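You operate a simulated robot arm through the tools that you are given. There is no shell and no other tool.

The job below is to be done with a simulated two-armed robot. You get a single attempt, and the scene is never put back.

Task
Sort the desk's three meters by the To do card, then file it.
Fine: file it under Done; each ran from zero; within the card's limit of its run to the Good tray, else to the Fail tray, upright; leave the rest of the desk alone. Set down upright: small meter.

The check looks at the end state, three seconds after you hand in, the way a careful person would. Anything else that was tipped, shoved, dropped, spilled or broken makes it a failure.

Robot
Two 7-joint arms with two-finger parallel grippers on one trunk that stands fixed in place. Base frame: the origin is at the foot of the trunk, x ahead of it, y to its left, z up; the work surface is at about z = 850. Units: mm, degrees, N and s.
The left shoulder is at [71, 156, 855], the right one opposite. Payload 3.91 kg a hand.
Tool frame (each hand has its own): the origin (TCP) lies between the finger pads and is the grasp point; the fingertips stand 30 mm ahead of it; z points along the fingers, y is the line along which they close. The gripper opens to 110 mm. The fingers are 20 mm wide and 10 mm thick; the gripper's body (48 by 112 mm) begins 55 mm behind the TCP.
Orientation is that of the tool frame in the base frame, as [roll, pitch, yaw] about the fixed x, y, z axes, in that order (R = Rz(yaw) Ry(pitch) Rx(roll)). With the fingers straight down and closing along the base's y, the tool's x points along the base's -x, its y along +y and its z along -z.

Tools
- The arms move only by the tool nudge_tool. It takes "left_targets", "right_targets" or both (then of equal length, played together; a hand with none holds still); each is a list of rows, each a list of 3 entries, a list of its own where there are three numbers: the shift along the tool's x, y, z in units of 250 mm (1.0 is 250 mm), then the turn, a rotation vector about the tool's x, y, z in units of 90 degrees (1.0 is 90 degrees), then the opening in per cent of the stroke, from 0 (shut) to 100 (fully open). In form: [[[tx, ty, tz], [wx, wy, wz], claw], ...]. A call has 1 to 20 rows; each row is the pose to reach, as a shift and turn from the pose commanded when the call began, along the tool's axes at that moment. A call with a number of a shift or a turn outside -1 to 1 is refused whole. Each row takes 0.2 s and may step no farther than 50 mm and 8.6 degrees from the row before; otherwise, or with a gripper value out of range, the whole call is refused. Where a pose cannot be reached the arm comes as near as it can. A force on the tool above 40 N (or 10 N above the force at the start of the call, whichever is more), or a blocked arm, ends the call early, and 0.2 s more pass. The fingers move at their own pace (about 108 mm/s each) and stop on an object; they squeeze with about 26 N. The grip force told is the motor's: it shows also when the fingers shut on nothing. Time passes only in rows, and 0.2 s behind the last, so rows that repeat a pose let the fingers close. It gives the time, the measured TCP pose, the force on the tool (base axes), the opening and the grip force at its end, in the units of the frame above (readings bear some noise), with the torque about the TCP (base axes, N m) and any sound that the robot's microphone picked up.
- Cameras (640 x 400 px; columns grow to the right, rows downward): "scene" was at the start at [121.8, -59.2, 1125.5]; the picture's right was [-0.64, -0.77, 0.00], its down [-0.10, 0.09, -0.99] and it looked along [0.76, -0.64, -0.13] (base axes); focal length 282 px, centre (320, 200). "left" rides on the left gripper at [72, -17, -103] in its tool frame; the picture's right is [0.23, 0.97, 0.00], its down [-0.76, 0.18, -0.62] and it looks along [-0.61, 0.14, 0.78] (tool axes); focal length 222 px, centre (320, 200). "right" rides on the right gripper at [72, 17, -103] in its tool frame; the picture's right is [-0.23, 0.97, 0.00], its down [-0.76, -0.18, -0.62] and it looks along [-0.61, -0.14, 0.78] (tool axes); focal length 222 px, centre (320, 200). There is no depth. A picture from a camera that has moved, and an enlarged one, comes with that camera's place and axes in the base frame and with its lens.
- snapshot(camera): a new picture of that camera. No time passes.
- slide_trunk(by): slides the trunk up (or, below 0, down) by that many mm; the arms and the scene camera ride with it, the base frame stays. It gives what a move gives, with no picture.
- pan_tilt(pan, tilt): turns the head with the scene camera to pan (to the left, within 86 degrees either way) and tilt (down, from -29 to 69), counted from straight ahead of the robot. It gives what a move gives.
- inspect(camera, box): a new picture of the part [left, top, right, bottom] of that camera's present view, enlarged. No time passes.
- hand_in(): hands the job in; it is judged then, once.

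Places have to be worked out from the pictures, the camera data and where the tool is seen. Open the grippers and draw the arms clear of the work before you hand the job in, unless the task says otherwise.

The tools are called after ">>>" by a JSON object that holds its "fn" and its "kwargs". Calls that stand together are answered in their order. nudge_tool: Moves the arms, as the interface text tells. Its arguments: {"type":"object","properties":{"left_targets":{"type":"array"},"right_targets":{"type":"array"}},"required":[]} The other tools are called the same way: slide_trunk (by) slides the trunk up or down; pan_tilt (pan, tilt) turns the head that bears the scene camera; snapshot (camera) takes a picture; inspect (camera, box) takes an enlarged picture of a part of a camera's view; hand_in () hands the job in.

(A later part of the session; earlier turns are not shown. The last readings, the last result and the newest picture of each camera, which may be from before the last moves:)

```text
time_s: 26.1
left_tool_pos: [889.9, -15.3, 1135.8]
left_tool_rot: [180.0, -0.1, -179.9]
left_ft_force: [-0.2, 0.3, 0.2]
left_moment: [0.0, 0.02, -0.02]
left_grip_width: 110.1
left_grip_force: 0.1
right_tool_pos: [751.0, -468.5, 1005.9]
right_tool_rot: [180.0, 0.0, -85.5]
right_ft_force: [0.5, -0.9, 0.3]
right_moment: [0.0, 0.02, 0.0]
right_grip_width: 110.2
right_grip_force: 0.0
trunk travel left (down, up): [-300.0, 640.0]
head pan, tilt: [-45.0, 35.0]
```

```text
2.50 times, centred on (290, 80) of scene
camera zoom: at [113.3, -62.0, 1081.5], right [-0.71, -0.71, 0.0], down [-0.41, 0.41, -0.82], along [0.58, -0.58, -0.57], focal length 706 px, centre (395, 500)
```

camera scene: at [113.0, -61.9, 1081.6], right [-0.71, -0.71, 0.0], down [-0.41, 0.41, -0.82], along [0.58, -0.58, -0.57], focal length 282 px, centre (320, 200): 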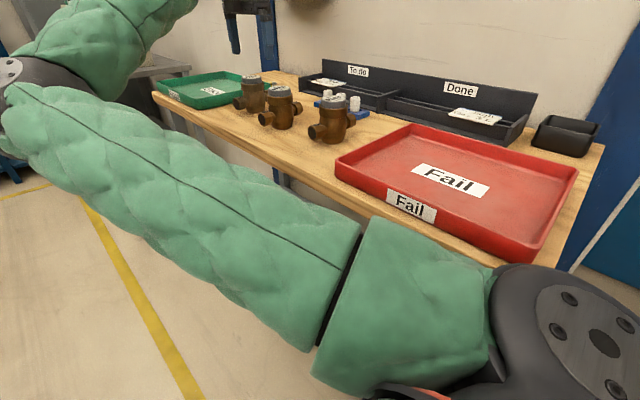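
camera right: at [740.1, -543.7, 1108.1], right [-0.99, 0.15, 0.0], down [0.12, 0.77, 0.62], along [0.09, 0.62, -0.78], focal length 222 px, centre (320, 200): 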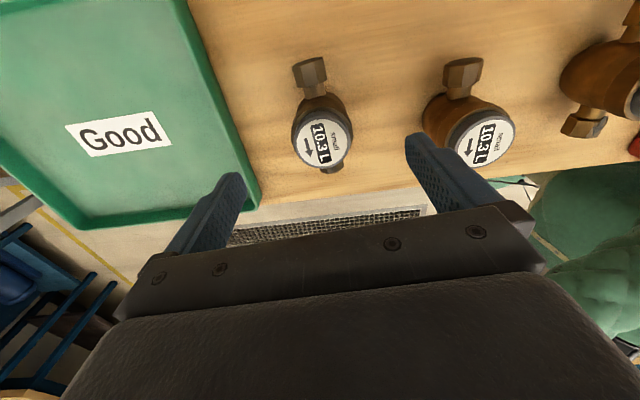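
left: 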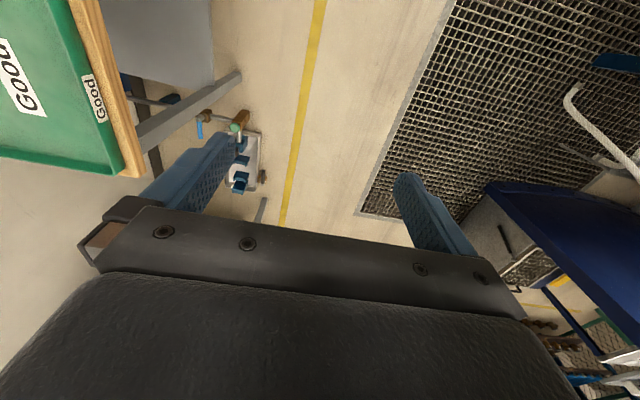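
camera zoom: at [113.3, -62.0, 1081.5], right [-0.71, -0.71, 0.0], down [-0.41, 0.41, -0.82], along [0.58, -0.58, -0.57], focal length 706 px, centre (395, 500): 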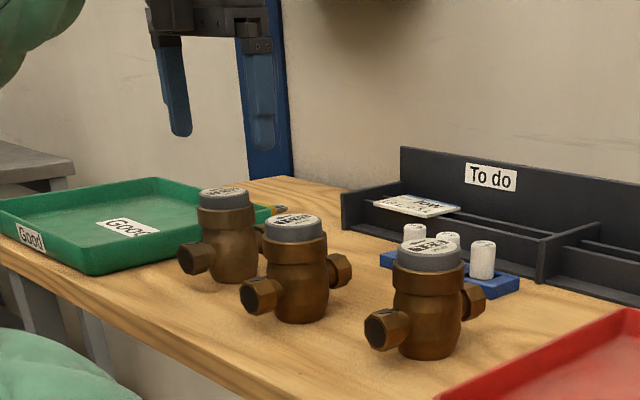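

The fingers straddle meter C as planned (dial centre ≈(748.5,-468)). I shift 2 mm and descend to TCP z≈896, then pause.

>>> {"fn": "nudge_tool", "kwargs": {"right_targets": [[[0, 0.008, 0.1], [0, 0, 0], 100], [[0, 0.008, 0.2], [0, 0, 0], 100], [[0, 0.008, 0.3], [0, 0, 0], 100], [[0, 0.008, 0.38], [0, 0, 0], 100], [[0, 0.008, 0.44], [0, 0, 0], 100], [[0, 0.008, 0.44], [0, 0, 0], 100]]}}

>>> {"fn": "snapshot", "kwargs": {"camera": "right"}}

>>> {"fn": "inspect", "kwargs": {"camera": "scene", "box": [180, 0, 400, 160]}}

```text
time_s: 27.5
left_tool_pos: [890.1, -15.5, 1135.2]
left_tool_rot: [180.0, 0.0, -179.9]
left_ft_force: [-0.5, 0.3, 0.0]
left_moment: [0.03, 0.0, 0.0]
left_grip_width: 110.4
left_grip_force: 0.1
right_tool_pos: [750.8, -477.1, 896.3]
right_tool_rot: [180.0, 0.0, -85.4]
right_ft_force: [-0.5, 0.3, -0.4]
right_moment: [-0.02, -0.02, -0.02]
right_grip_width: 109.9
right_grip_force: 0.1
right hand out of reach, approached as far as the arm can: row 1, 2, 3, 4, 5, 6
trunk travel left (down, up): [-300.0, 640.0]
head pan, tilt: [-45.0, 35.0]
```

```text
taken
camera right: at [740.1, -551.2, 998.0], right [-0.99, 0.15, 0.0], down [0.12, 0.77, 0.62], along [0.09, 0.62, -0.78], focal length 222 px, centre (320, 200)
```

right: 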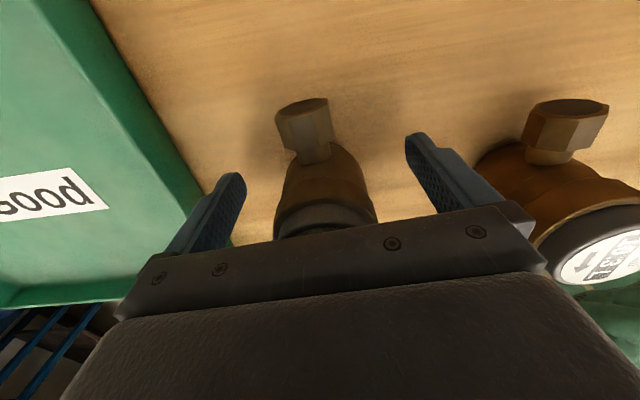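

```text
2.50 times, centred on (290, 80) of scene
camera zoom: at [113.1, -61.9, 1081.5], right [-0.71, -0.71, 0.0], down [-0.41, 0.41, -0.82], along [0.58, -0.58, -0.57], focal length 706 px, centre (395, 500)
```

zoom: 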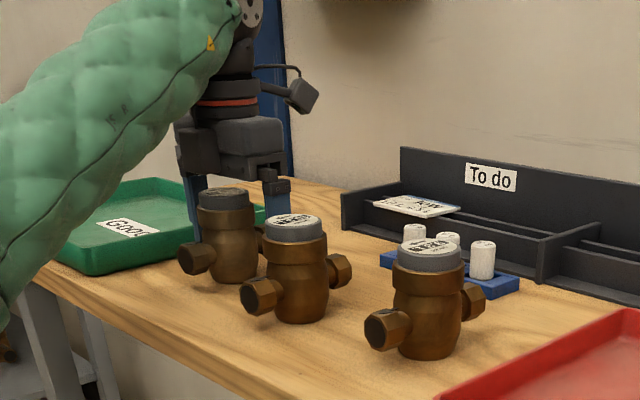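

The arm stopped at y≈-477 (same inboard limit), 10 mm short. I'll tilt the hand 8° about its closing axis so the wrist stays outboard while the grasp point moves to y≈-467.

>>> {"fn": "nudge_tool", "kwargs": {"right_targets": [[[0, 0, 0], [0, -0.045, 0], 100], [[0, 0, 0], [0, -0.089, 0], 100], [[-0.02, 0.005, 0], [0, -0.089, 0], 100], [[-0.038, 0.008, 0], [0, -0.089, 0], 100], [[-0.038, 0.008, 0], [0, -0.089, 0], 100]]}}

>>> {"fn": "snapshot", "kwargs": {"camera": "right"}}

>>> {"fn": "inspect", "kwargs": {"camera": "scene", "box": [180, 0, 400, 160]}}

```text
time_s: 28.7
left_tool_pos: [890.5, -14.3, 1134.4]
left_tool_rot: [-180.0, -0.1, 180.0]
left_ft_force: [-0.1, -0.1, 0.1]
left_moment: [-0.03, -0.02, 0.01]
left_grip_width: 110.0
left_grip_force: 0.1
right_tool_pos: [753.3, -474.0, 895.8]
right_tool_rot: [-180.0, 8.0, -85.4]
right_ft_force: [-0.8, -0.5, -0.1]
right_moment: [-0.01, 0.0, -0.04]
right_grip_width: 110.3
right_grip_force: 0.1
right hand out of reach, approached as far as the arm can: row 3, 4, 5
trunk travel left (down, up): [-300.0, 640.0]
head pan, tilt: [-45.0, 35.0]
```

```text
taken
camera right: at [743.6, -562.4, 987.7], right [-0.99, 0.15, 0.03], down [0.12, 0.68, 0.72], along [0.08, 0.72, -0.69], focal length 222 px, centre (320, 200)
```

right: 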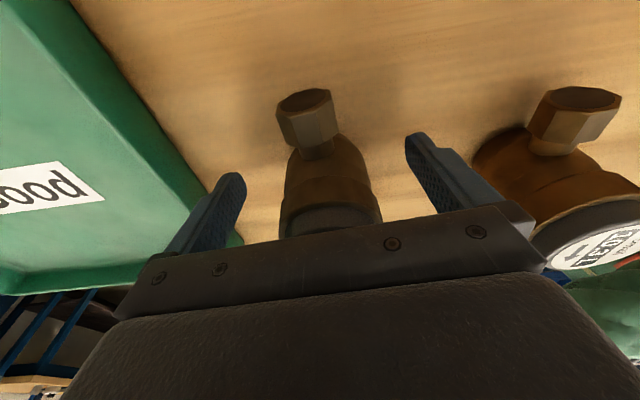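

```text
2.50 times, centred on (290, 80) of scene
camera zoom: at [113.3, -61.9, 1081.5], right [-0.71, -0.71, 0.0], down [-0.41, 0.41, -0.82], along [0.58, -0.58, -0.57], focal length 706 px, centre (395, 500)
```

zoom: 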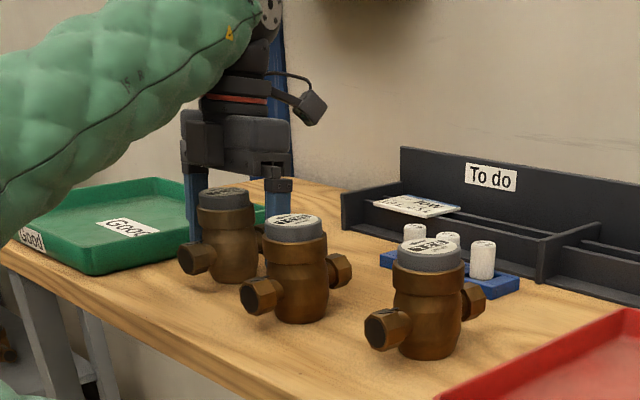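

The tilt barely helped, but the pads (y -484…-464) still cover the body's tangent line (y≈-467). I'll close gently here, then drag meter C along the desk 25 mm toward -y without lifting, so I can regrasp it centred.

>>> {"fn": "nudge_tool", "kwargs": {"right_targets": [[[0, 0, 0], [0, 0, 0], 60], [[0, 0, 0], [0, 0, 0], 30], [[0, 0, 0], [0, 0, 0], 0], [[0, 0, 0], [0, 0, 0], 0], [[0, 0, 0], [0, 0, 0], 0]]}}

>>> {"fn": "snapshot", "kwargs": {"camera": "right"}}

>>> {"fn": "inspect", "kwargs": {"camera": "scene", "box": [180, 0, 400, 160]}}

```text
time_s: 29.9
left_tool_pos: [889.2, -15.4, 1134.2]
left_tool_rot: [180.0, 0.0, -180.0]
left_ft_force: [-0.1, 0.2, -0.1]
left_moment: [0.0, -0.03, 0.0]
left_grip_width: 110.0
left_grip_force: 0.0
right_tool_pos: [753.4, -474.3, 895.3]
right_tool_rot: [180.0, 8.0, -85.5]
right_ft_force: [1.3, -1.5, 2.3]
right_moment: [-0.06, -0.21, -0.02]
right_grip_width: 55.5
right_grip_force: 26.2
trunk travel left (down, up): [-300.0, 640.0]
head pan, tilt: [-45.0, 35.0]
```

```text
taken
camera right: at [743.5, -562.5, 987.9], right [-0.99, 0.15, 0.03], down [0.12, 0.68, 0.72], along [0.08, 0.72, -0.69], focal length 222 px, centre (320, 200)
```

right: 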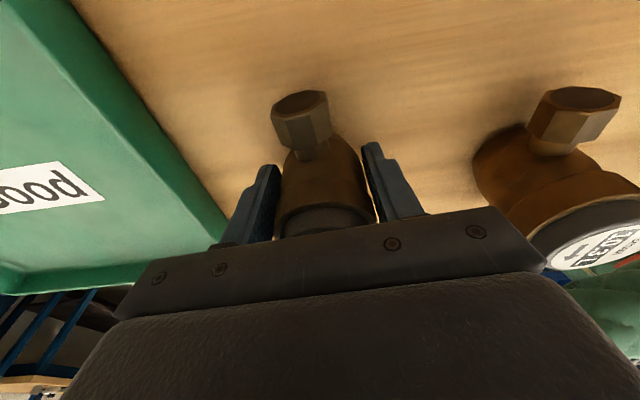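

```text
2.50 times, centred on (290, 80) of scene
camera zoom: at [113.2, -61.9, 1081.5], right [-0.71, -0.71, 0.0], down [-0.41, 0.41, -0.82], along [0.58, -0.58, -0.57], focal length 706 px, centre (395, 500)
```

zoom: 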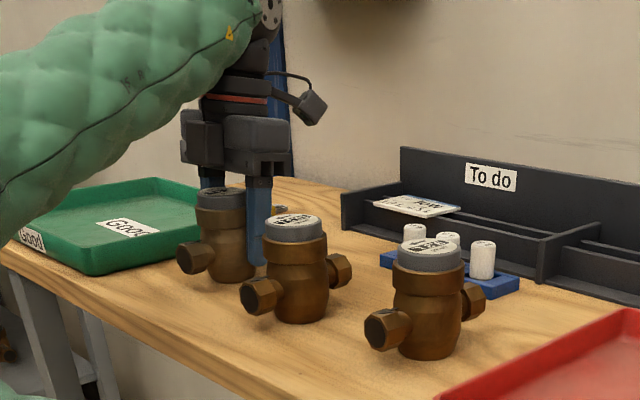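

Meter C is held (width 55.5 mm, 26 N). I drag it 28 mm toward the wall without lifting.

>>> {"fn": "nudge_tool", "kwargs": {"right_targets": [[[0.028, 0.002, -0.004], [0, 0, 0], 0], [[0.056, 0.0045, -0.008], [0, 0, 0], 0], [[0.084, 0.007, -0.012], [0, 0, 0], 0], [[0.1105, 0.009, -0.0156], [0, 0, 0], 0], [[0.1105, 0.009, -0.0156], [0, 0, 0], 0]]}}

>>> {"fn": "snapshot", "kwargs": {"camera": "right"}}

>>> {"fn": "inspect", "kwargs": {"camera": "scene", "box": [180, 0, 400, 160]}}

```text
time_s: 31.1
left_tool_pos: [891.5, -16.1, 1134.2]
left_tool_rot: [-180.0, -0.1, 180.0]
left_ft_force: [0.1, -0.7, 0.8]
left_moment: [-0.01, 0.0, -0.06]
left_grip_width: 109.9
left_grip_force: 0.0
right_tool_pos: [753.0, -502.6, 896.1]
right_tool_rot: [179.9, 8.0, -85.3]
right_ft_force: [0.5, 0.1, 0.7]
right_moment: [-0.04, 0.02, -0.03]
right_grip_width: 55.6
right_grip_force: 25.8
trunk travel left (down, up): [-300.0, 640.0]
head pan, tilt: [-45.0, 35.0]
```

```text
taken
camera right: at [744.1, -590.7, 987.9], right [-0.99, 0.15, 0.03], down [0.12, 0.68, 0.72], along [0.08, 0.72, -0.69], focal length 222 px, centre (320, 200)
```

right: 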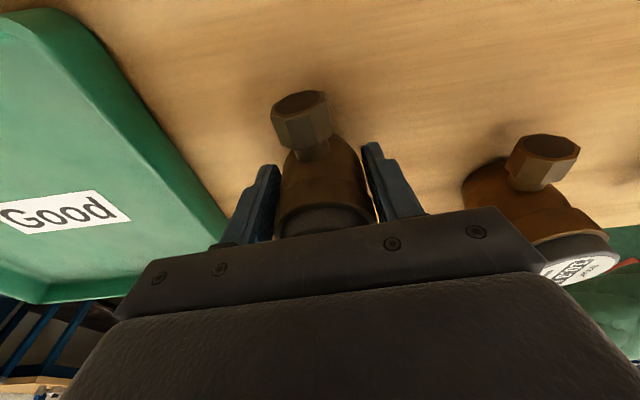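

```text
2.50 times, centred on (290, 80) of scene
camera zoom: at [113.5, -62.1, 1081.4], right [-0.71, -0.71, 0.0], down [-0.41, 0.41, -0.82], along [0.58, -0.58, -0.57], focal length 706 px, centre (395, 500)
```

zoom: 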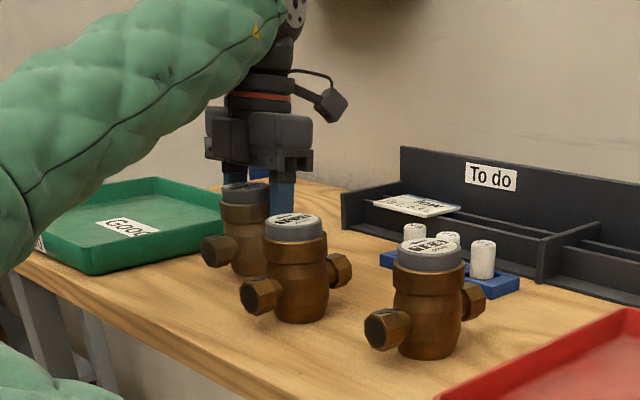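

The meter slid cleanly and stands upright. I open, bring the hand back to vertical and shift 6 mm to centre on it.

>>> {"fn": "nudge_tool", "kwargs": {"right_targets": [[[0, 0, 0], [0, 0, 0], 75], [[0, 0, 0], [0, 0, 0], 75], [[0, 0, 0], [0, 0.045, 0], 75], [[-0.024, -0.002, 0.0033], [0, 0.089, 0], 75], [[-0.024, -0.002, 0.0033], [0, 0.089, 0], 75]]}}

>>> {"fn": "snapshot", "kwargs": {"camera": "right"}}

>>> {"fn": "inspect", "kwargs": {"camera": "scene", "box": [180, 0, 400, 160]}}

```text
time_s: 32.3
left_tool_pos: [889.7, -16.9, 1133.8]
left_tool_rot: [-180.0, -0.1, -179.9]
left_ft_force: [-0.8, 0.7, -0.2]
left_moment: [0.0, -0.02, -0.01]
left_grip_width: 110.0
left_grip_force: 0.1
right_tool_pos: [753.4, -496.9, 897.5]
right_tool_rot: [-180.0, 0.0, -85.5]
right_ft_force: [0.5, 0.3, 0.1]
right_moment: [-0.02, -0.02, 0.02]
right_grip_width: 82.6
right_grip_force: 0.1
trunk travel left (down, up): [-300.0, 640.0]
head pan, tilt: [-45.0, 35.0]
```

```text
taken
camera right: at [743.0, -570.9, 999.8], right [-0.99, 0.15, 0.0], down [0.12, 0.77, 0.62], along [0.09, 0.62, -0.78], focal length 222 px, centre (320, 200)
```

right: 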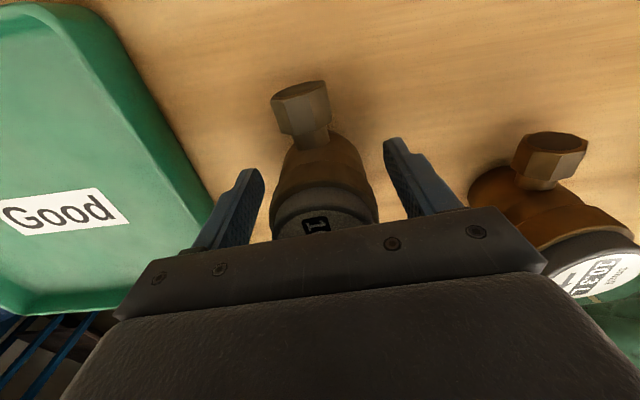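

```text
2.50 times, centred on (290, 80) of scene
camera zoom: at [113.3, -62.0, 1081.5], right [-0.71, -0.71, 0.0], down [-0.41, 0.41, -0.82], along [0.58, -0.58, -0.57], focal length 706 px, centre (395, 500)
```

zoom: 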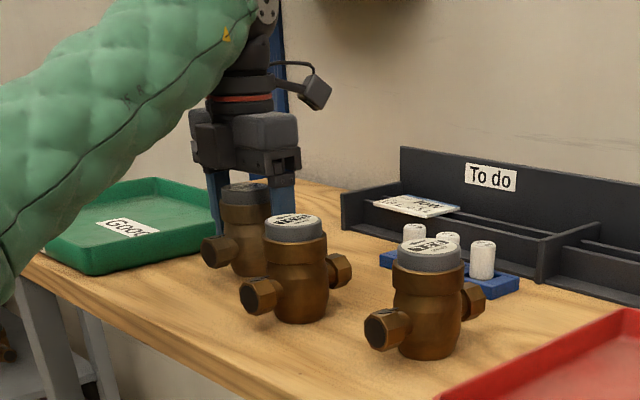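

The near pipe end lies at y≈-539, so the body centre is ≈(753,-494), within 3 mm of the hand. I close and lift 40 mm to check the hold.

>>> {"fn": "nudge_tool", "kwargs": {"right_targets": [[[-0.008, 0, 0.01], [0, 0, 0], 75], [[-0.008, 0, 0.01], [0, 0, 0], 30], [[-0.008, 0, 0.01], [0, 0, 0], 0], [[-0.008, 0, 0.01], [0, 0, 0], 0], [[-0.008, 0, 0.01], [0, 0, 0], 0], [[-0.008, 0, -0.03], [0, 0, 0], 0], [[-0.008, 0, -0.09], [0, 0, 0], 0], [[-0.008, 0, -0.15], [0, 0, 0], 0], [[-0.008, 0, -0.15], [0, 0, 0], 0]]}}

>>> {"fn": "snapshot", "kwargs": {"camera": "right"}}

>>> {"fn": "inspect", "kwargs": {"camera": "scene", "box": [180, 0, 400, 160]}}

```text
time_s: 34.3
left_tool_pos: [890.7, -15.5, 1134.1]
left_tool_rot: [180.0, -0.1, -179.9]
left_ft_force: [-0.5, -0.4, 0.2]
left_moment: [0.0, 0.03, 0.05]
left_grip_width: 110.1
left_grip_force: 0.0
right_tool_pos: [753.7, -494.8, 935.2]
right_tool_rot: [180.0, -0.1, -85.3]
right_ft_force: [0.2, -0.2, -4.5]
right_moment: [-0.02, 0.03, 0.0]
right_grip_width: 55.8
right_grip_force: 26.3
trunk travel left (down, up): [-300.0, 640.0]
head pan, tilt: [-45.0, 35.0]
```

```text
taken
camera right: at [742.6, -568.5, 1037.2], right [-0.99, 0.15, 0.0], down [0.12, 0.77, 0.62], along [0.09, 0.62, -0.78], focal length 222 px, centre (320, 200)
```

right: 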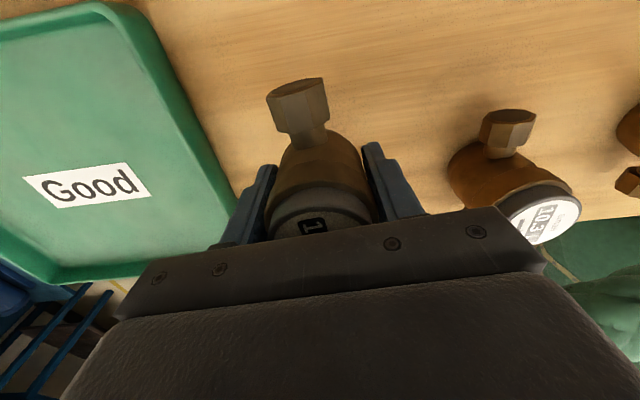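

```text
2.50 times, centred on (290, 80) of scene
camera zoom: at [113.7, -62.1, 1081.3], right [-0.71, -0.71, 0.0], down [-0.41, 0.41, -0.82], along [0.58, -0.58, -0.57], focal length 706 px, centre (395, 500)
```

zoom: 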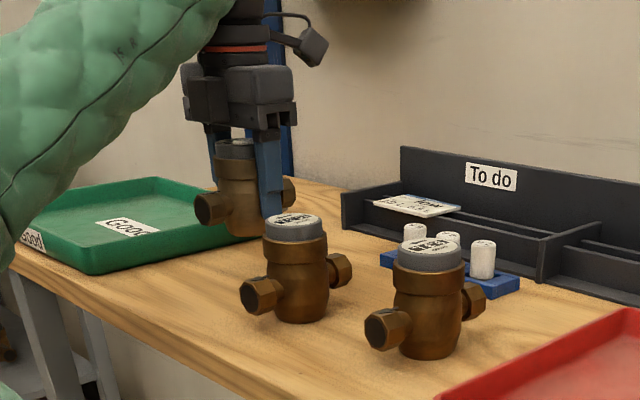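

Lifted cleanly (about 4.5 N, upright). I raise the trunk 200 mm for reach, then carry it over the Good tray while turning the hand to close along y.

>>> {"fn": "slide_trunk", "kwargs": {"by": 200}}

>>> {"fn": "nudge_tool", "kwargs": {"right_targets": [[[0.013, -0.059, 0], [0, 0, 0.083], 0], [[0.026, -0.117, 0.03], [0, 0, 0.167], 0], [[0.039, -0.176, 0.06], [0, 0, 0.25], 0], [[0.052, -0.234, 0.1], [0, 0, 0.333], 0], [[0.065, -0.293, 0.14], [0, 0, 0.417], 0], [[0.079, -0.351, 0.18], [0, 0, 0.5], 0], [[0.092, -0.41, 0.22], [0, 0, 0.583], 0], [[0.105, -0.468, 0.26], [0, 0, 0.667], 0], [[0.118, -0.527, 0.3], [0, 0, 0.75], 0], [[0.131, -0.585, 0.34], [0, 0, 0.833], 0], [[0.144, -0.644, 0.37], [0, 0, 0.917], 0], [[0.157, -0.702, 0.4], [0, 0, 1.0], 0], [[0.157, -0.702, 0.4], [0, 0, 1.0], 0]]}}

>>> {"fn": "snapshot", "kwargs": {"camera": "right"}}

>>> {"fn": "snapshot", "kwargs": {"camera": "scene"}}

```text
time_s: 36.5
left_tool_pos: [891.5, -15.2, 1333.3]
left_tool_rot: [180.0, -0.1, -179.9]
left_ft_force: [0.5, -0.4, 0.4]
left_moment: [-0.01, 0.01, -0.04]
left_grip_width: 110.0
left_grip_force: 0.0
right_tool_pos: [754.4, -493.6, 1134.2]
right_tool_rot: [179.8, -0.1, -85.5]
right_ft_force: [0.4, 0.0, -3.5]
right_moment: [-0.08, 0.01, -0.02]
right_grip_width: 55.7
right_grip_force: 25.9
trunk travel left (down, up): [-500.0, 440.0]
head pan, tilt: [-45.0, 35.0]
```

```text
time_s: 39.3
left_tool_pos: [890.6, -15.1, 1333.9]
left_tool_rot: [-180.0, -0.1, -179.9]
left_ft_force: [-0.1, 0.6, -0.6]
left_moment: [0.0, 0.02, -0.01]
left_grip_width: 110.0
left_grip_force: 0.2
right_tool_pos: [929.9, -518.2, 1034.5]
right_tool_rot: [180.0, 0.0, -175.6]
right_ft_force: [-0.2, -0.2, -4.1]
right_moment: [-0.01, 0.01, 0.02]
right_grip_width: 55.5
right_grip_force: 25.7
trunk travel left (down, up): [-500.0, 440.0]
head pan, tilt: [-45.0, 35.0]
```

```text
taken
camera right: at [856.9, -508.5, 1137.1], right [0.15, 0.99, 0.0], down [0.77, -0.12, 0.62], along [0.62, -0.09, -0.78], focal length 222 px, centre (320, 200)
```

right: 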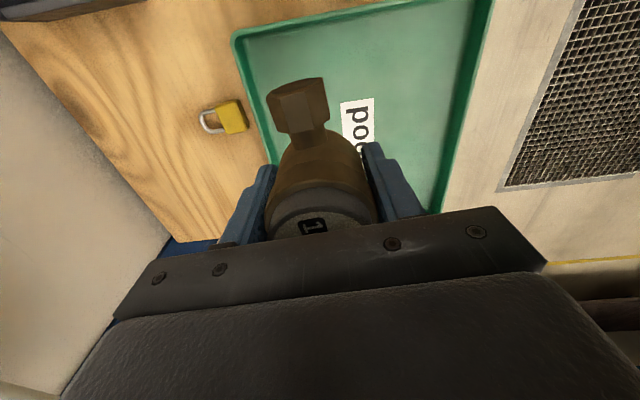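

```text
taken
camera scene: at [113.5, -61.9, 1281.5], right [-0.71, -0.71, 0.0], down [-0.41, 0.41, -0.82], along [0.58, -0.58, -0.57], focal length 282 px, centre (320, 200)
```

scene: 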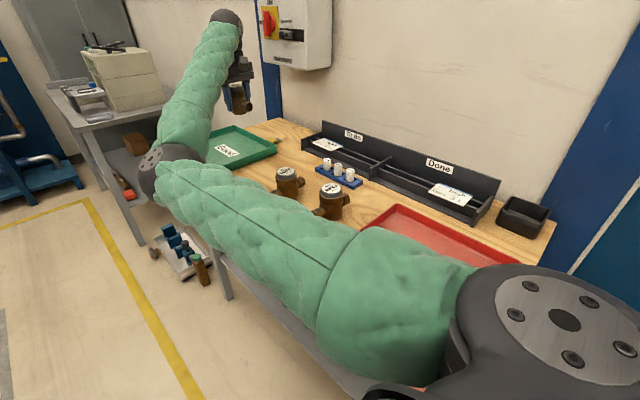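

Positioned over the tray with clearance. I shift slightly to (936,-526) and descend to about 10 mm above the expected seat height.

>>> {"fn": "nudge_tool", "kwargs": {"right_targets": [[[-0.0215, -0.034, 0.05], [0, 0, 0], 0], [[-0.0215, -0.034, 0.18], [0, 0, 0], 0], [[-0.0215, -0.034, 0.3], [0, 0, 0], 0], [[-0.0215, -0.034, 0.42], [0, 0, 0], 0], [[-0.0215, -0.034, 0.49], [0, 0, 0], 0], [[-0.0215, -0.034, 0.505], [0, 0, 0], 0]]}}

>>> {"fn": "snapshot", "kwargs": {"camera": "right"}}

>>> {"fn": "inspect", "kwargs": {"camera": "scene", "box": [150, 40, 370, 200]}}

```text
time_s: 40.7
left_tool_pos: [889.7, -15.9, 1333.3]
left_tool_rot: [180.0, -0.2, -179.9]
left_ft_force: [-0.1, 0.2, -0.1]
left_moment: [-0.02, 0.01, 0.0]
left_grip_width: 110.3
left_grip_force: 0.1
right_tool_pos: [937.5, -528.2, 907.1]
right_tool_rot: [-180.0, 0.0, -175.4]
right_ft_force: [-0.4, -0.2, -5.3]
right_moment: [-0.01, 0.03, 0.0]
right_grip_width: 55.6
right_grip_force: 26.4
trunk travel left (down, up): [-500.0, 440.0]
head pan, tilt: [-45.0, 35.0]
```

```text
taken
camera right: at [864.6, -517.7, 1010.9], right [0.15, 0.99, 0.0], down [0.77, -0.12, 0.62], along [0.62, -0.09, -0.78], focal length 222 px, centre (320, 200)
```

right: 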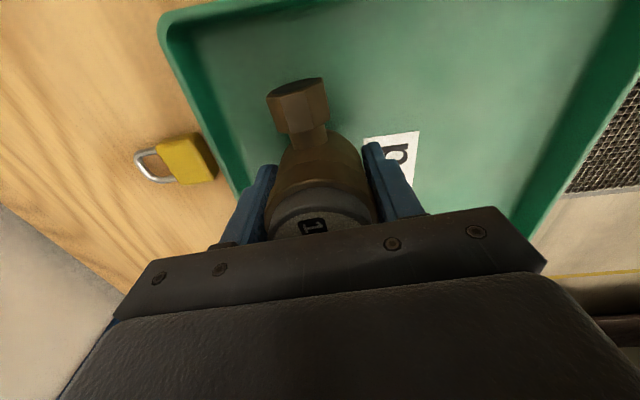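

```text
2.50 times, centred on (260, 120) of scene
camera zoom: at [113.9, -62.2, 1281.4], right [-0.71, -0.71, 0.0], down [-0.41, 0.41, -0.82], along [0.58, -0.58, -0.57], focal length 706 px, centre (470, 400)
```

zoom: 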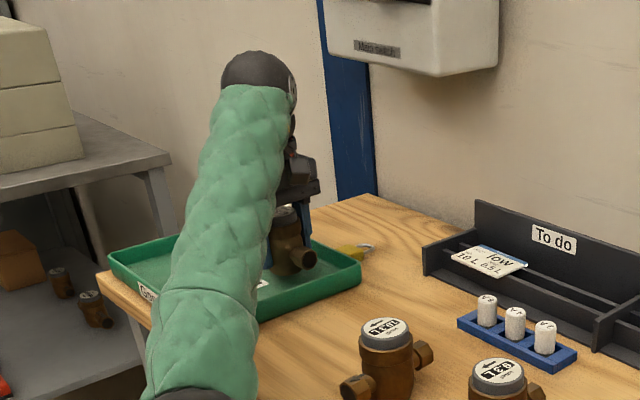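

Well inside the tray. I lower in small steps watching for contact.

>>> {"fn": "nudge_tool", "kwargs": {"right_targets": [[[0, 0, 0.012], [0, 0, 0], 0], [[0, 0, 0.022], [0, 0, 0], 0], [[0, 0, 0.022], [0, 0, 0], 0]]}}

>>> {"fn": "nudge_tool", "kwargs": {"right_targets": [[[0, 0, 0.006], [0, 0, 0], 0], [[0, 0, 0.006], [0, 0, 0], 0]]}}

```text
time_s: 41.5
left_tool_pos: [891.0, -16.7, 1334.2]
left_tool_rot: [-179.9, -0.2, -180.0]
left_ft_force: [0.2, 0.2, -0.2]
left_moment: [0.02, -0.01, 0.03]
left_grip_width: 110.1
left_grip_force: 0.1
right_tool_pos: [937.9, -527.8, 903.7]
right_tool_rot: [180.0, -0.1, -175.4]
right_ft_force: [0.1, -0.7, -4.8]
right_moment: [0.03, 0.01, 0.01]
right_grip_width: 55.6
right_grip_force: 26.0
trunk travel left (down, up): [-500.0, 440.0]
head pan, tilt: [-45.0, 35.0]
```

```text
time_s: 42.1
left_tool_pos: [890.3, -15.9, 1334.8]
left_tool_rot: [180.0, 0.0, -179.8]
left_ft_force: [0.3, 0.6, 0.3]
left_moment: [0.0, 0.01, 0.01]
left_grip_width: 110.0
left_grip_force: 0.1
right_tool_pos: [938.3, -526.8, 901.6]
right_tool_rot: [-180.0, -0.2, -175.4]
right_ft_force: [-0.5, -0.3, -4.3]
right_moment: [0.02, 0.01, -0.02]
right_grip_width: 55.8
right_grip_force: 25.9
trunk travel left (down, up): [-500.0, 440.0]
head pan, tilt: [-45.0, 35.0]
```

Still carrying the full weight (-4.3 N); I continue downward in 1 mm steps.

>>> {"fn": "nudge_tool", "kwargs": {"right_targets": [[[0, 0, 0.006], [0, 0, 0], 0], [[0, 0, 0.006], [0, 0, 0], 0]]}}

>>> {"fn": "nudge_tool", "kwargs": {"right_targets": [[[0, 0, 0.004], [0, 0, 0], 0], [[0, 0, 0.004], [0, 0, 0], 0]]}}

```text
time_s: 42.7
left_tool_pos: [891.5, -15.9, 1333.8]
left_tool_rot: [180.0, 0.0, -179.9]
left_ft_force: [-0.7, 0.4, -0.6]
left_moment: [0.04, 0.0, 0.01]
left_grip_width: 110.0
left_grip_force: 0.0
right_tool_pos: [938.8, -526.4, 900.4]
right_tool_rot: [-180.0, -0.1, -175.4]
right_ft_force: [1.1, -0.8, -3.7]
right_moment: [0.05, -0.02, 0.02]
right_grip_width: 55.9
right_grip_force: 26.3
trunk travel left (down, up): [-500.0, 440.0]
head pan, tilt: [-45.0, 35.0]
```

```text
time_s: 43.3
left_tool_pos: [890.7, -16.1, 1334.4]
left_tool_rot: [179.9, -0.1, -179.9]
left_ft_force: [-0.1, 0.0, 1.1]
left_moment: [-0.01, 0.01, 0.02]
left_grip_width: 109.8
left_grip_force: 0.0
right_tool_pos: [937.7, -526.6, 899.7]
right_tool_rot: [179.9, -0.1, -175.5]
right_ft_force: [0.2, 0.6, -4.7]
right_moment: [-0.01, -0.03, 0.01]
right_grip_width: 55.7
right_grip_force: 25.9
trunk travel left (down, up): [-500.0, 440.0]
head pan, tilt: [-45.0, 35.0]
```

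>>> {"fn": "nudge_tool", "kwargs": {"right_targets": [[[0, 0, 0.004], [0, 0, 0], 0], [[0, 0, 0.004], [0, 0, 0], 0]]}}

>>> {"fn": "nudge_tool", "kwargs": {"right_targets": [[[0, 0, 0.004], [0, 0, 0], 0], [[0, 0, 0.004], [0, 0, 0], 0]]}}

```text
time_s: 43.9
left_tool_pos: [891.4, -15.0, 1335.2]
left_tool_rot: [179.9, -0.1, -179.9]
left_ft_force: [0.2, -0.7, 0.0]
left_moment: [0.01, 0.0, 0.02]
left_grip_width: 110.2
left_grip_force: 0.0
right_tool_pos: [936.6, -525.9, 898.7]
right_tool_rot: [-180.0, 0.0, -175.3]
right_ft_force: [1.9, 0.1, -1.0]
right_moment: [0.04, -0.13, 0.01]
right_grip_width: 55.8
right_grip_force: 25.6
trunk travel left (down, up): [-500.0, 440.0]
head pan, tilt: [-45.0, 35.0]
```

```text
time_s: 44.5
left_tool_pos: [889.1, -15.5, 1335.4]
left_tool_rot: [-180.0, 0.0, -179.8]
left_ft_force: [-0.6, 0.2, -0.5]
left_moment: [0.0, -0.02, -0.03]
left_grip_width: 110.1
left_grip_force: 0.0
right_tool_pos: [936.9, -526.8, 900.1]
right_tool_rot: [-180.0, 0.0, -175.4]
right_ft_force: [5.3, -2.1, 6.8]
right_moment: [0.07, -0.05, -0.04]
right_grip_width: 55.6
right_grip_force: 26.2
trunk travel left (down, up): [-500.0, 440.0]
head pan, tilt: [-45.0, 35.0]
```

Contact (z force turned upward): the meter is seated. I open to 68 mm and lift straight up.

>>> {"fn": "nudge_tool", "kwargs": {"right_targets": [[[0, 0, 0], [0, 0, 0], 62], [[0, 0, 0], [0, 0, 0], 64], [[0, 0, -0.06], [0, 0, 0], 64], [[0, 0, -0.16], [0, 0, 0], 64], [[0, 0, -0.3], [0, 0, 0], 64], [[0, 0, -0.46], [0, 0, 0], 64], [[0, 0, -0.62], [0, 0, 0], 64]]}}

>>> {"fn": "snapshot", "kwargs": {"camera": "right"}}

>>> {"fn": "inspect", "kwargs": {"camera": "scene", "box": [150, 40, 370, 200]}}

```text
time_s: 46.1
left_tool_pos: [889.0, -15.0, 1335.9]
left_tool_rot: [180.0, 0.0, -179.9]
left_ft_force: [-0.2, 0.3, 0.2]
left_moment: [-0.02, -0.05, 0.01]
left_grip_width: 110.1
left_grip_force: 0.0
right_tool_pos: [936.1, -527.0, 1054.2]
right_tool_rot: [-179.9, 0.0, -175.5]
right_ft_force: [0.0, -0.8, 0.5]
right_moment: [-0.02, -0.02, 0.0]
right_grip_width: 70.5
right_grip_force: 0.1
trunk travel left (down, up): [-500.0, 440.0]
head pan, tilt: [-45.0, 35.0]
```

```text
taken
camera right: at [862.6, -516.3, 1157.5], right [0.15, 0.99, 0.0], down [0.77, -0.12, 0.62], along [0.62, -0.09, -0.78], focal length 222 px, centre (320, 200)
```

right: 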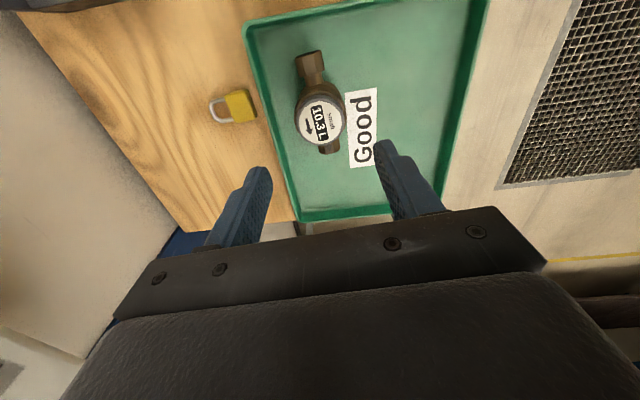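

```text
2.50 times, centred on (260, 120) of scene
camera zoom: at [112.4, -61.6, 1281.5], right [-0.71, -0.71, 0.0], down [-0.41, 0.41, -0.82], along [0.58, -0.58, -0.57], focal length 706 px, centre (470, 400)
```

zoom: 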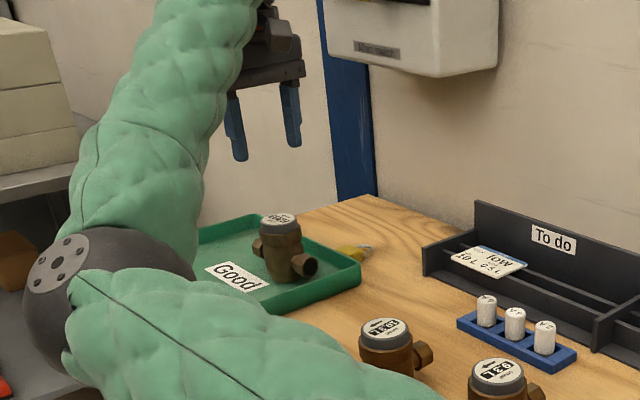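

Meter C stands upright in the Good tray at (936,-527). Now B: I judge it at (611,-440), with its near pipe end at about (614,-486); I move there high up while turning the hand back to close along x.

>>> {"fn": "nudge_tool", "kwargs": {"right_targets": [[[0.106, 0.02, 0], [0, 0, -0.083], 80], [[0.212, 0.04, 0], [0, 0, -0.167], 100], [[0.318, 0.06, 0], [0, 0, -0.25], 100], [[0.424, 0.08, 0], [0, 0, -0.333], 100], [[0.53, 0.1, 0], [0, 0, -0.417], 100], [[0.636, 0.121, 0], [0, 0, -0.5], 100]]}}

>>> {"fn": "nudge_tool", "kwargs": {"right_targets": [[[0.06, 0.09, 0], [0, 0, -0.083], 100], [[0.12, 0.18, 0], [0, 0, -0.167], 100], [[0.18, 0.27, 0], [0, 0, -0.25], 100], [[0.24, 0.36, 0], [0, 0, -0.333], 100], [[0.3, 0.45, 0], [0, 0, -0.417], 100], [[0.36, 0.539, 0], [0, 0, -0.5], 100], [[0.36, 0.539, 0], [0, 0, -0.5], 100]]}}

>>> {"fn": "snapshot", "kwargs": {"camera": "right"}}

>>> {"fn": "snapshot", "kwargs": {"camera": "scene"}}

```text
time_s: 47.5
left_tool_pos: [889.8, -15.3, 1335.0]
left_tool_rot: [-180.0, 0.1, -179.9]
left_ft_force: [-1.0, 0.7, -0.1]
left_moment: [-0.01, -0.03, 0.0]
left_grip_width: 109.7
left_grip_force: 0.1
right_tool_pos: [775.5, -508.7, 1052.0]
right_tool_rot: [179.9, -0.1, -130.3]
right_ft_force: [-0.1, -0.3, -0.2]
right_moment: [-0.02, -0.01, -0.05]
right_grip_width: 110.3
right_grip_force: 0.1
trunk travel left (down, up): [-500.0, 440.0]
head pan, tilt: [-45.0, 35.0]
```

```text
time_s: 49.1
left_tool_pos: [889.8, -16.5, 1336.5]
left_tool_rot: [180.0, 0.0, 179.9]
left_ft_force: [0.4, -0.9, 0.4]
left_moment: [0.01, -0.04, 0.04]
left_grip_width: 110.0
left_grip_force: 0.0
right_tool_pos: [704.9, -492.8, 1046.7]
right_tool_rot: [-180.0, 0.2, -86.1]
right_ft_force: [0.6, -0.1, 0.0]
right_moment: [0.01, -0.01, -0.01]
right_grip_width: 109.8
right_grip_force: 0.1
right hand out of reach, approached as far as the arm can: row 4, 5, 6, 7
trunk travel left (down, up): [-500.0, 440.0]
head pan, tilt: [-45.0, 35.0]
```

```text
taken
camera right: at [692.2, -567.5, 1149.9], right [-0.99, 0.16, 0.0], down [0.12, 0.77, 0.62], along [0.1, 0.61, -0.78], focal length 222 px, centre (320, 200)
```

right: 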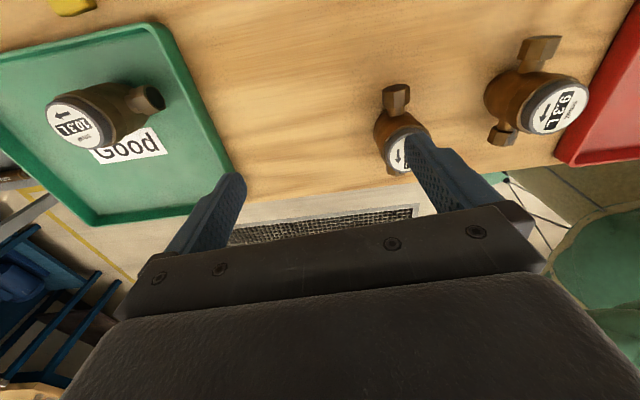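

```text
taken
camera scene: at [112.4, -62.3, 1281.6], right [-0.71, -0.71, 0.0], down [-0.41, 0.41, -0.82], along [0.58, -0.58, -0.57], focal length 282 px, centre (320, 200)
```

scene: 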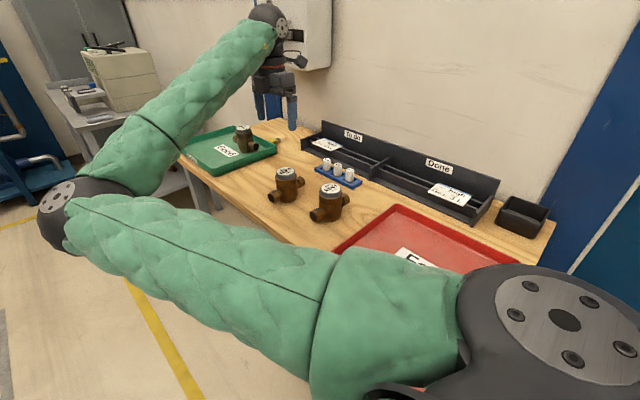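

The right arm's elbow is at its inboard limit here (stuck at x≈705). I look at how the left arm is posed, since it may serve better for A and B.

>>> {"fn": "pan_tilt", "kwargs": {"pan": 0, "tilt": 10}}

>>> {"fn": "snapshot", "kwargs": {"camera": "scene"}}

>>> {"fn": "snapshot", "kwargs": {"camera": "left"}}

```text
time_s: 50.2
left_tool_pos: [891.5, -15.9, 1334.2]
left_tool_rot: [-179.9, -0.2, 180.0]
left_ft_force: [-0.6, 0.3, 0.0]
left_moment: [-0.03, 0.04, 0.0]
left_grip_width: 110.1
left_grip_force: 0.0
right_tool_pos: [704.9, -491.9, 1047.0]
right_tool_rot: [-179.9, 0.1, -86.1]
right_ft_force: [-0.2, 0.1, -0.2]
right_moment: [-0.01, 0.02, 0.02]
right_grip_width: 109.9
right_grip_force: 0.0
trunk travel left (down, up): [-500.0, 440.0]
head pan, tilt: [0.0, 10.0]
```

```text
taken
camera scene: at [144.2, 0.3, 1321.6], right [0.0, -1.0, 0.0], down [-0.17, 0.0, -0.98], along [0.98, 0.0, -0.17], focal length 282 px, centre (320, 200)
```

scene: 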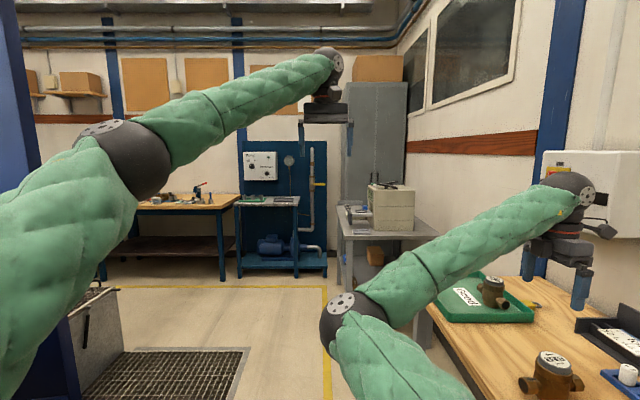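

```text
taken
camera left: at [818.1, -33.8, 1438.5], right [-0.23, 0.97, 0.0], down [0.76, 0.18, 0.62], along [0.61, 0.14, -0.78], focal length 222 px, centre (320, 200)
```

left: 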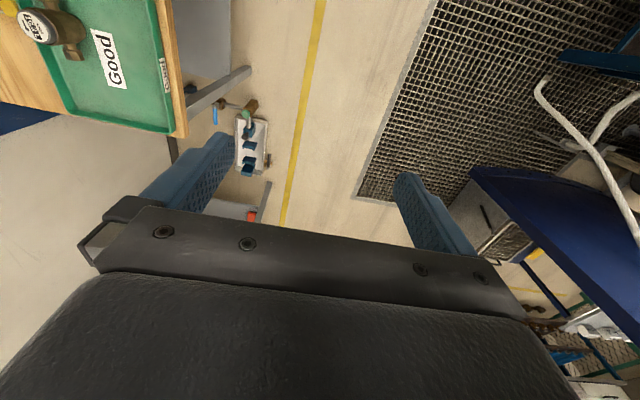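

The left arm crosses over the right one, so I'd rather keep using the right arm: earlier at a larger height difference between shoulder and wrist it reached closer in. I'll raise the right hand and lower the trunk in stages.

>>> {"fn": "nudge_tool", "kwargs": {"right_targets": [[[0, 0, -0.19], [0, 0, 0], 100], [[0, 0, -0.38], [0, 0, 0], 100], [[0, 0, -0.57], [0, 0, 0], 100], [[0, 0, -0.76], [0, 0, 0], 100], [[0, 0, -0.95], [0, 0, 0], 100], [[0, 0, -0.95], [0, 0, 0], 100]]}}

>>> {"fn": "slide_trunk", "kwargs": {"by": -200}}

>>> {"fn": "nudge_tool", "kwargs": {"right_targets": [[[0, 0, -0.19], [0, 0, 0], 100], [[0, 0, -0.38], [0, 0, 0], 100], [[0, 0, -0.57], [0, 0, 0], 100], [[0, 0, -0.76], [0, 0, 0], 100], [[0, 0, -0.95], [0, 0, 0], 100], [[0, 0, -0.95], [0, 0, 0], 100]]}}

>>> {"fn": "snapshot", "kwargs": {"camera": "scene"}}

```text
time_s: 51.6
left_tool_pos: [889.6, -15.9, 1334.0]
left_tool_rot: [-180.0, -0.1, -179.9]
left_ft_force: [-0.2, -0.2, 0.4]
left_moment: [0.02, -0.01, -0.02]
left_grip_width: 110.1
left_grip_force: 0.0
right_tool_pos: [705.6, -490.6, 1281.0]
right_tool_rot: [179.9, 0.0, -85.5]
right_ft_force: [0.6, -0.5, -0.3]
right_moment: [-0.02, 0.02, -0.02]
right_grip_width: 110.0
right_grip_force: 0.1
right hand out of reach, approached as far as the arm can: row 1
trunk travel left (down, up): [-500.0, 440.0]
head pan, tilt: [0.0, 10.0]
```

```text
time_s: 53.8
left_tool_pos: [889.3, -16.5, 1135.1]
left_tool_rot: [180.0, 0.0, -179.9]
left_ft_force: [-0.5, 0.3, 0.5]
left_moment: [-0.05, 0.0, -0.03]
left_grip_width: 110.0
left_grip_force: 0.1
right_tool_pos: [703.9, -490.3, 1081.9]
right_tool_rot: [-180.0, 0.0, -85.5]
right_ft_force: [0.0, 0.2, 0.5]
right_moment: [-0.01, -0.03, -0.03]
right_grip_width: 110.0
right_grip_force: 0.1
trunk travel left (down, up): [-300.0, 640.0]
head pan, tilt: [0.0, 10.0]
```

```text
time_s: 55.2
left_tool_pos: [892.1, -15.0, 1132.4]
left_tool_rot: [-179.9, -0.1, -179.9]
left_ft_force: [0.1, 1.0, -1.3]
left_moment: [0.01, 0.05, 0.03]
left_grip_width: 110.1
left_grip_force: 0.1
right_tool_pos: [706.0, -488.2, 1315.0]
right_tool_rot: [179.9, 0.0, -85.5]
right_ft_force: [1.4, -0.2, -1.1]
right_moment: [0.02, 0.03, 0.01]
right_grip_width: 109.9
right_grip_force: 0.1
trunk travel left (down, up): [-300.0, 640.0]
head pan, tilt: [0.0, 10.0]
```

```text
taken
camera scene: at [145.1, 0.7, 1121.3], right [0.0, -1.0, 0.0], down [-0.18, 0.0, -0.98], along [0.98, 0.0, -0.18], focal length 282 px, centre (320, 200)
```

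scene: 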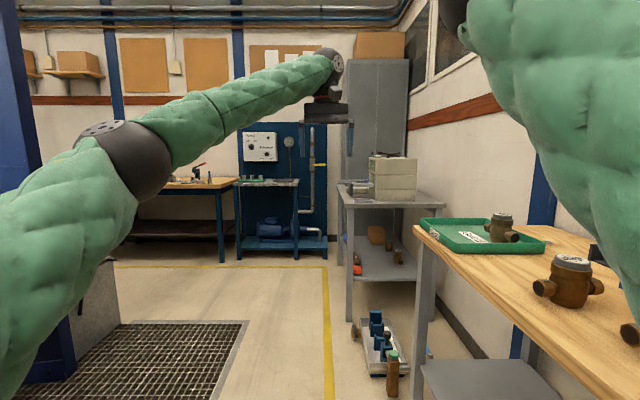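

The right arm's elbow is now held high. I lower the trunk 250 mm, which brings the hand to z≈1065 with plenty of height difference.

>>> {"fn": "slide_trunk", "kwargs": {"by": -250}}

>>> {"fn": "pan_tilt", "kwargs": {"pan": -45, "tilt": 5}}

>>> {"fn": "snapshot", "kwargs": {"camera": "scene"}}

>>> {"fn": "snapshot", "kwargs": {"camera": "right"}}

```text
time_s: 57.7
left_tool_pos: [889.0, -16.0, 885.4]
left_tool_rot: [-179.9, 0.0, -179.9]
left_ft_force: [0.1, 0.4, 0.4]
left_moment: [0.02, 0.0, 0.02]
left_grip_width: 109.7
left_grip_force: 0.0
right_tool_pos: [703.5, -488.9, 1066.4]
right_tool_rot: [179.9, 0.0, -85.4]
right_ft_force: [0.3, 0.0, 1.1]
right_moment: [0.0, 0.01, 0.02]
right_grip_width: 109.9
right_grip_force: 0.1
trunk travel left (down, up): [-50.0, 890.0]
head pan, tilt: [0.0, 10.0]
```

```text
time_s: 58.9
left_tool_pos: [890.1, -16.0, 885.4]
left_tool_rot: [-179.9, 0.0, -179.9]
left_ft_force: [0.5, -0.4, 0.4]
left_moment: [0.0, 0.01, 0.0]
left_grip_width: 110.1
left_grip_force: 0.0
right_tool_pos: [704.5, -488.1, 1065.6]
right_tool_rot: [180.0, 0.0, -85.4]
right_ft_force: [-0.3, 0.5, 0.6]
right_moment: [0.02, -0.02, 0.0]
right_grip_width: 110.1
right_grip_force: 0.0
trunk travel left (down, up): [-50.0, 890.0]
head pan, tilt: [-45.0, 5.0]
```

```text
taken
camera scene: at [115.8, -64.5, 879.7], right [-0.71, -0.71, 0.0], down [-0.06, 0.06, -1.0], along [0.7, -0.7, -0.09], focal length 282 px, centre (320, 200)
```

scene: 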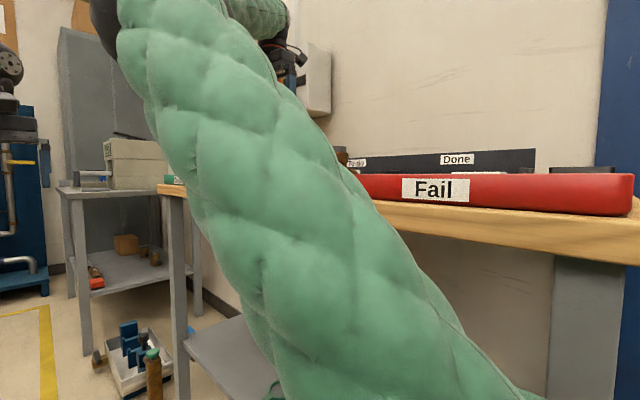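

```text
taken
camera right: at [692.8, -563.5, 1168.4], right [-0.99, 0.15, 0.0], down [0.12, 0.77, 0.62], along [0.09, 0.62, -0.78], focal length 222 px, centre (320, 200)
```

right: 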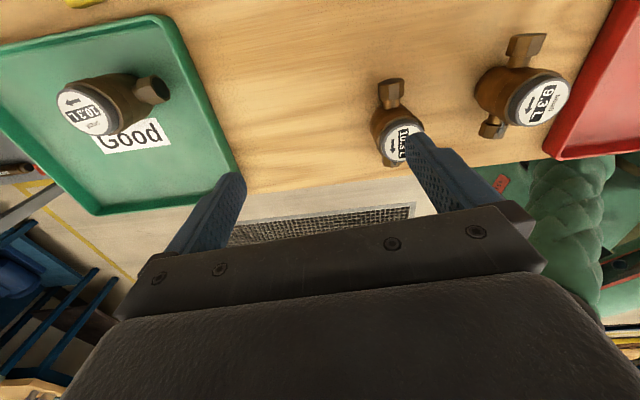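

I now try moving over meter B at (611,-440) at this height.

>>> {"fn": "nudge_tool", "kwargs": {"right_targets": [[[-0.055, 0.09, 0], [0, 0, 0], 100], [[-0.11, 0.178, 0], [0, 0, 0], 100], [[-0.166, 0.267, 0], [0, 0, 0], 100], [[-0.221, 0.356, 0], [0, 0, 0], 100], [[-0.221, 0.356, 0], [0, 0, 0], 100]]}}

>>> {"fn": "snapshot", "kwargs": {"camera": "right"}}

>>> {"fn": "snapshot", "kwargs": {"camera": "scene"}}

```text
time_s: 60.3
left_tool_pos: [889.7, -15.0, 884.1]
left_tool_rot: [-179.9, 0.0, -179.9]
left_ft_force: [-0.4, -0.6, 0.0]
left_moment: [0.03, 0.0, -0.02]
left_grip_width: 109.9
left_grip_force: 0.0
right_tool_pos: [602.3, -517.2, 1038.5]
right_tool_rot: [179.4, 5.2, -89.3]
right_ft_force: [0.0, 0.6, 0.2]
right_moment: [0.0, 0.01, -0.01]
right_grip_width: 109.8
right_grip_force: 0.1
trunk travel left (down, up): [-50.0, 890.0]
head pan, tilt: [-45.0, 5.0]
stopped in row 5 (right hand): the arm was blocked; the commanded pose is now the measured one
```

```text
taken
camera right: at [586.7, -600.4, 1133.7], right [-0.98, 0.21, 0.03], down [0.17, 0.7, 0.69], along [0.13, 0.68, -0.73], focal length 222 px, centre (320, 200)
```

right: 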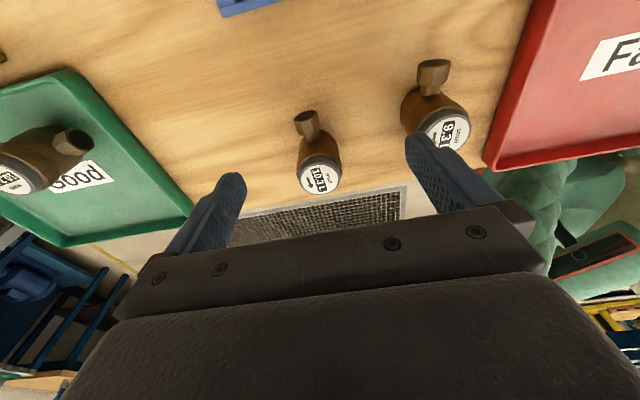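

```text
taken
camera scene: at [115.8, -64.7, 879.7], right [-0.71, -0.71, 0.0], down [-0.06, 0.06, -1.0], along [0.7, -0.7, -0.09], focal length 282 px, centre (320, 200)
```

scene: 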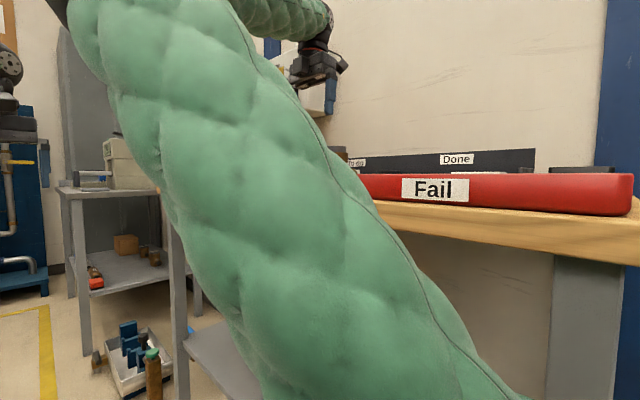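

The arm reported being blocked and came off its path; the tray and meters look unmoved. I look around to find what it touches before doing anything else.

>>> {"fn": "pan_tilt", "kwargs": {"pan": 0, "tilt": -10}}

>>> {"fn": "snapshot", "kwargs": {"camera": "scene"}}

>>> {"fn": "snapshot", "kwargs": {"camera": "left"}}

>>> {"fn": "pan_tilt", "kwargs": {"pan": -80, "tilt": 10}}

>>> {"fn": "snapshot", "kwargs": {"camera": "scene"}}

```text
time_s: 61.4
left_tool_pos: [890.8, -14.8, 885.0]
left_tool_rot: [-180.0, 0.0, -179.9]
left_ft_force: [-0.4, 0.1, 0.2]
left_moment: [-0.02, 0.0, 0.02]
left_grip_width: 110.0
left_grip_force: 0.2
right_tool_pos: [600.3, -516.8, 1038.2]
right_tool_rot: [179.4, 5.0, -89.1]
right_ft_force: [0.8, -0.8, 0.1]
right_moment: [0.0, 0.02, 0.02]
right_grip_width: 110.4
right_grip_force: 0.0
trunk travel left (down, up): [-50.0, 890.0]
head pan, tilt: [0.0, -10.0]
```

```text
taken
camera scene: at [135.1, 0.3, 902.9], right [0.0, -1.0, 0.0], down [0.17, 0.0, -0.98], along [0.98, 0.0, 0.17], focal length 282 px, centre (320, 200)
```

scene: 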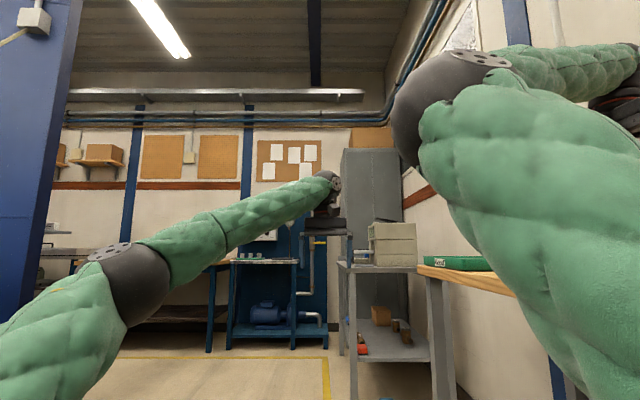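

```text
taken
camera left: at [817.6, -33.7, 988.6], right [-0.23, 0.97, 0.0], down [0.76, 0.18, 0.62], along [0.61, 0.14, -0.78], focal length 222 px, centre (320, 200)
```

left: 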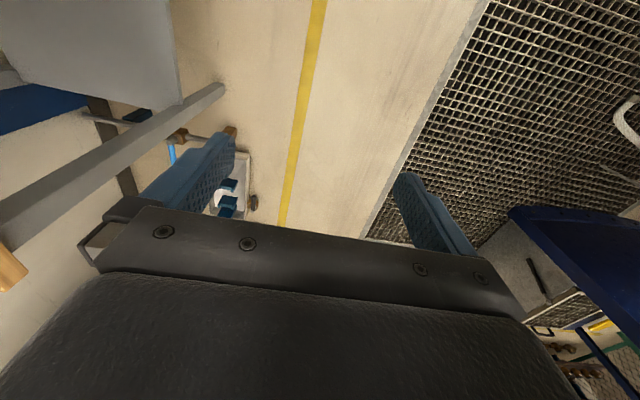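

```text
time_s: 62.9
left_tool_pos: [889.7, -15.4, 884.4]
left_tool_rot: [-179.9, -0.1, -179.9]
left_ft_force: [-0.5, 0.1, -0.3]
left_moment: [0.02, 0.0, -0.01]
left_grip_width: 109.8
left_grip_force: 0.0
right_tool_pos: [601.4, -517.6, 1039.1]
right_tool_rot: [179.6, 5.1, -89.2]
right_ft_force: [-0.7, -0.1, -0.4]
right_moment: [0.02, -0.04, -0.02]
right_grip_width: 110.0
right_grip_force: 0.1
trunk travel left (down, up): [-50.0, 890.0]
head pan, tilt: [-80.0, 10.0]
```

```text
taken
camera scene: at [66.9, -91.2, 871.7], right [-0.98, -0.17, 0.0], down [-0.03, 0.17, -0.98], along [0.17, -0.97, -0.17], focal length 282 px, centre (320, 200)
```

scene: 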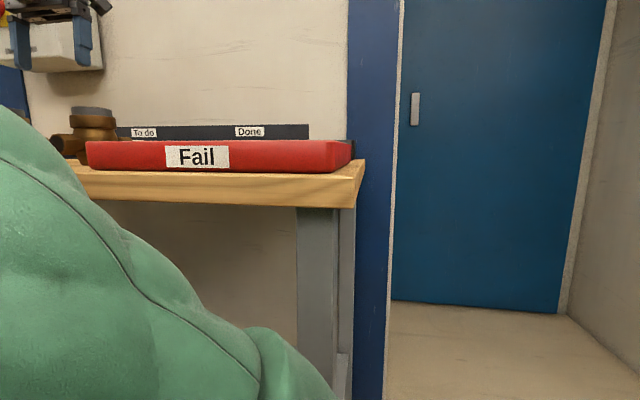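

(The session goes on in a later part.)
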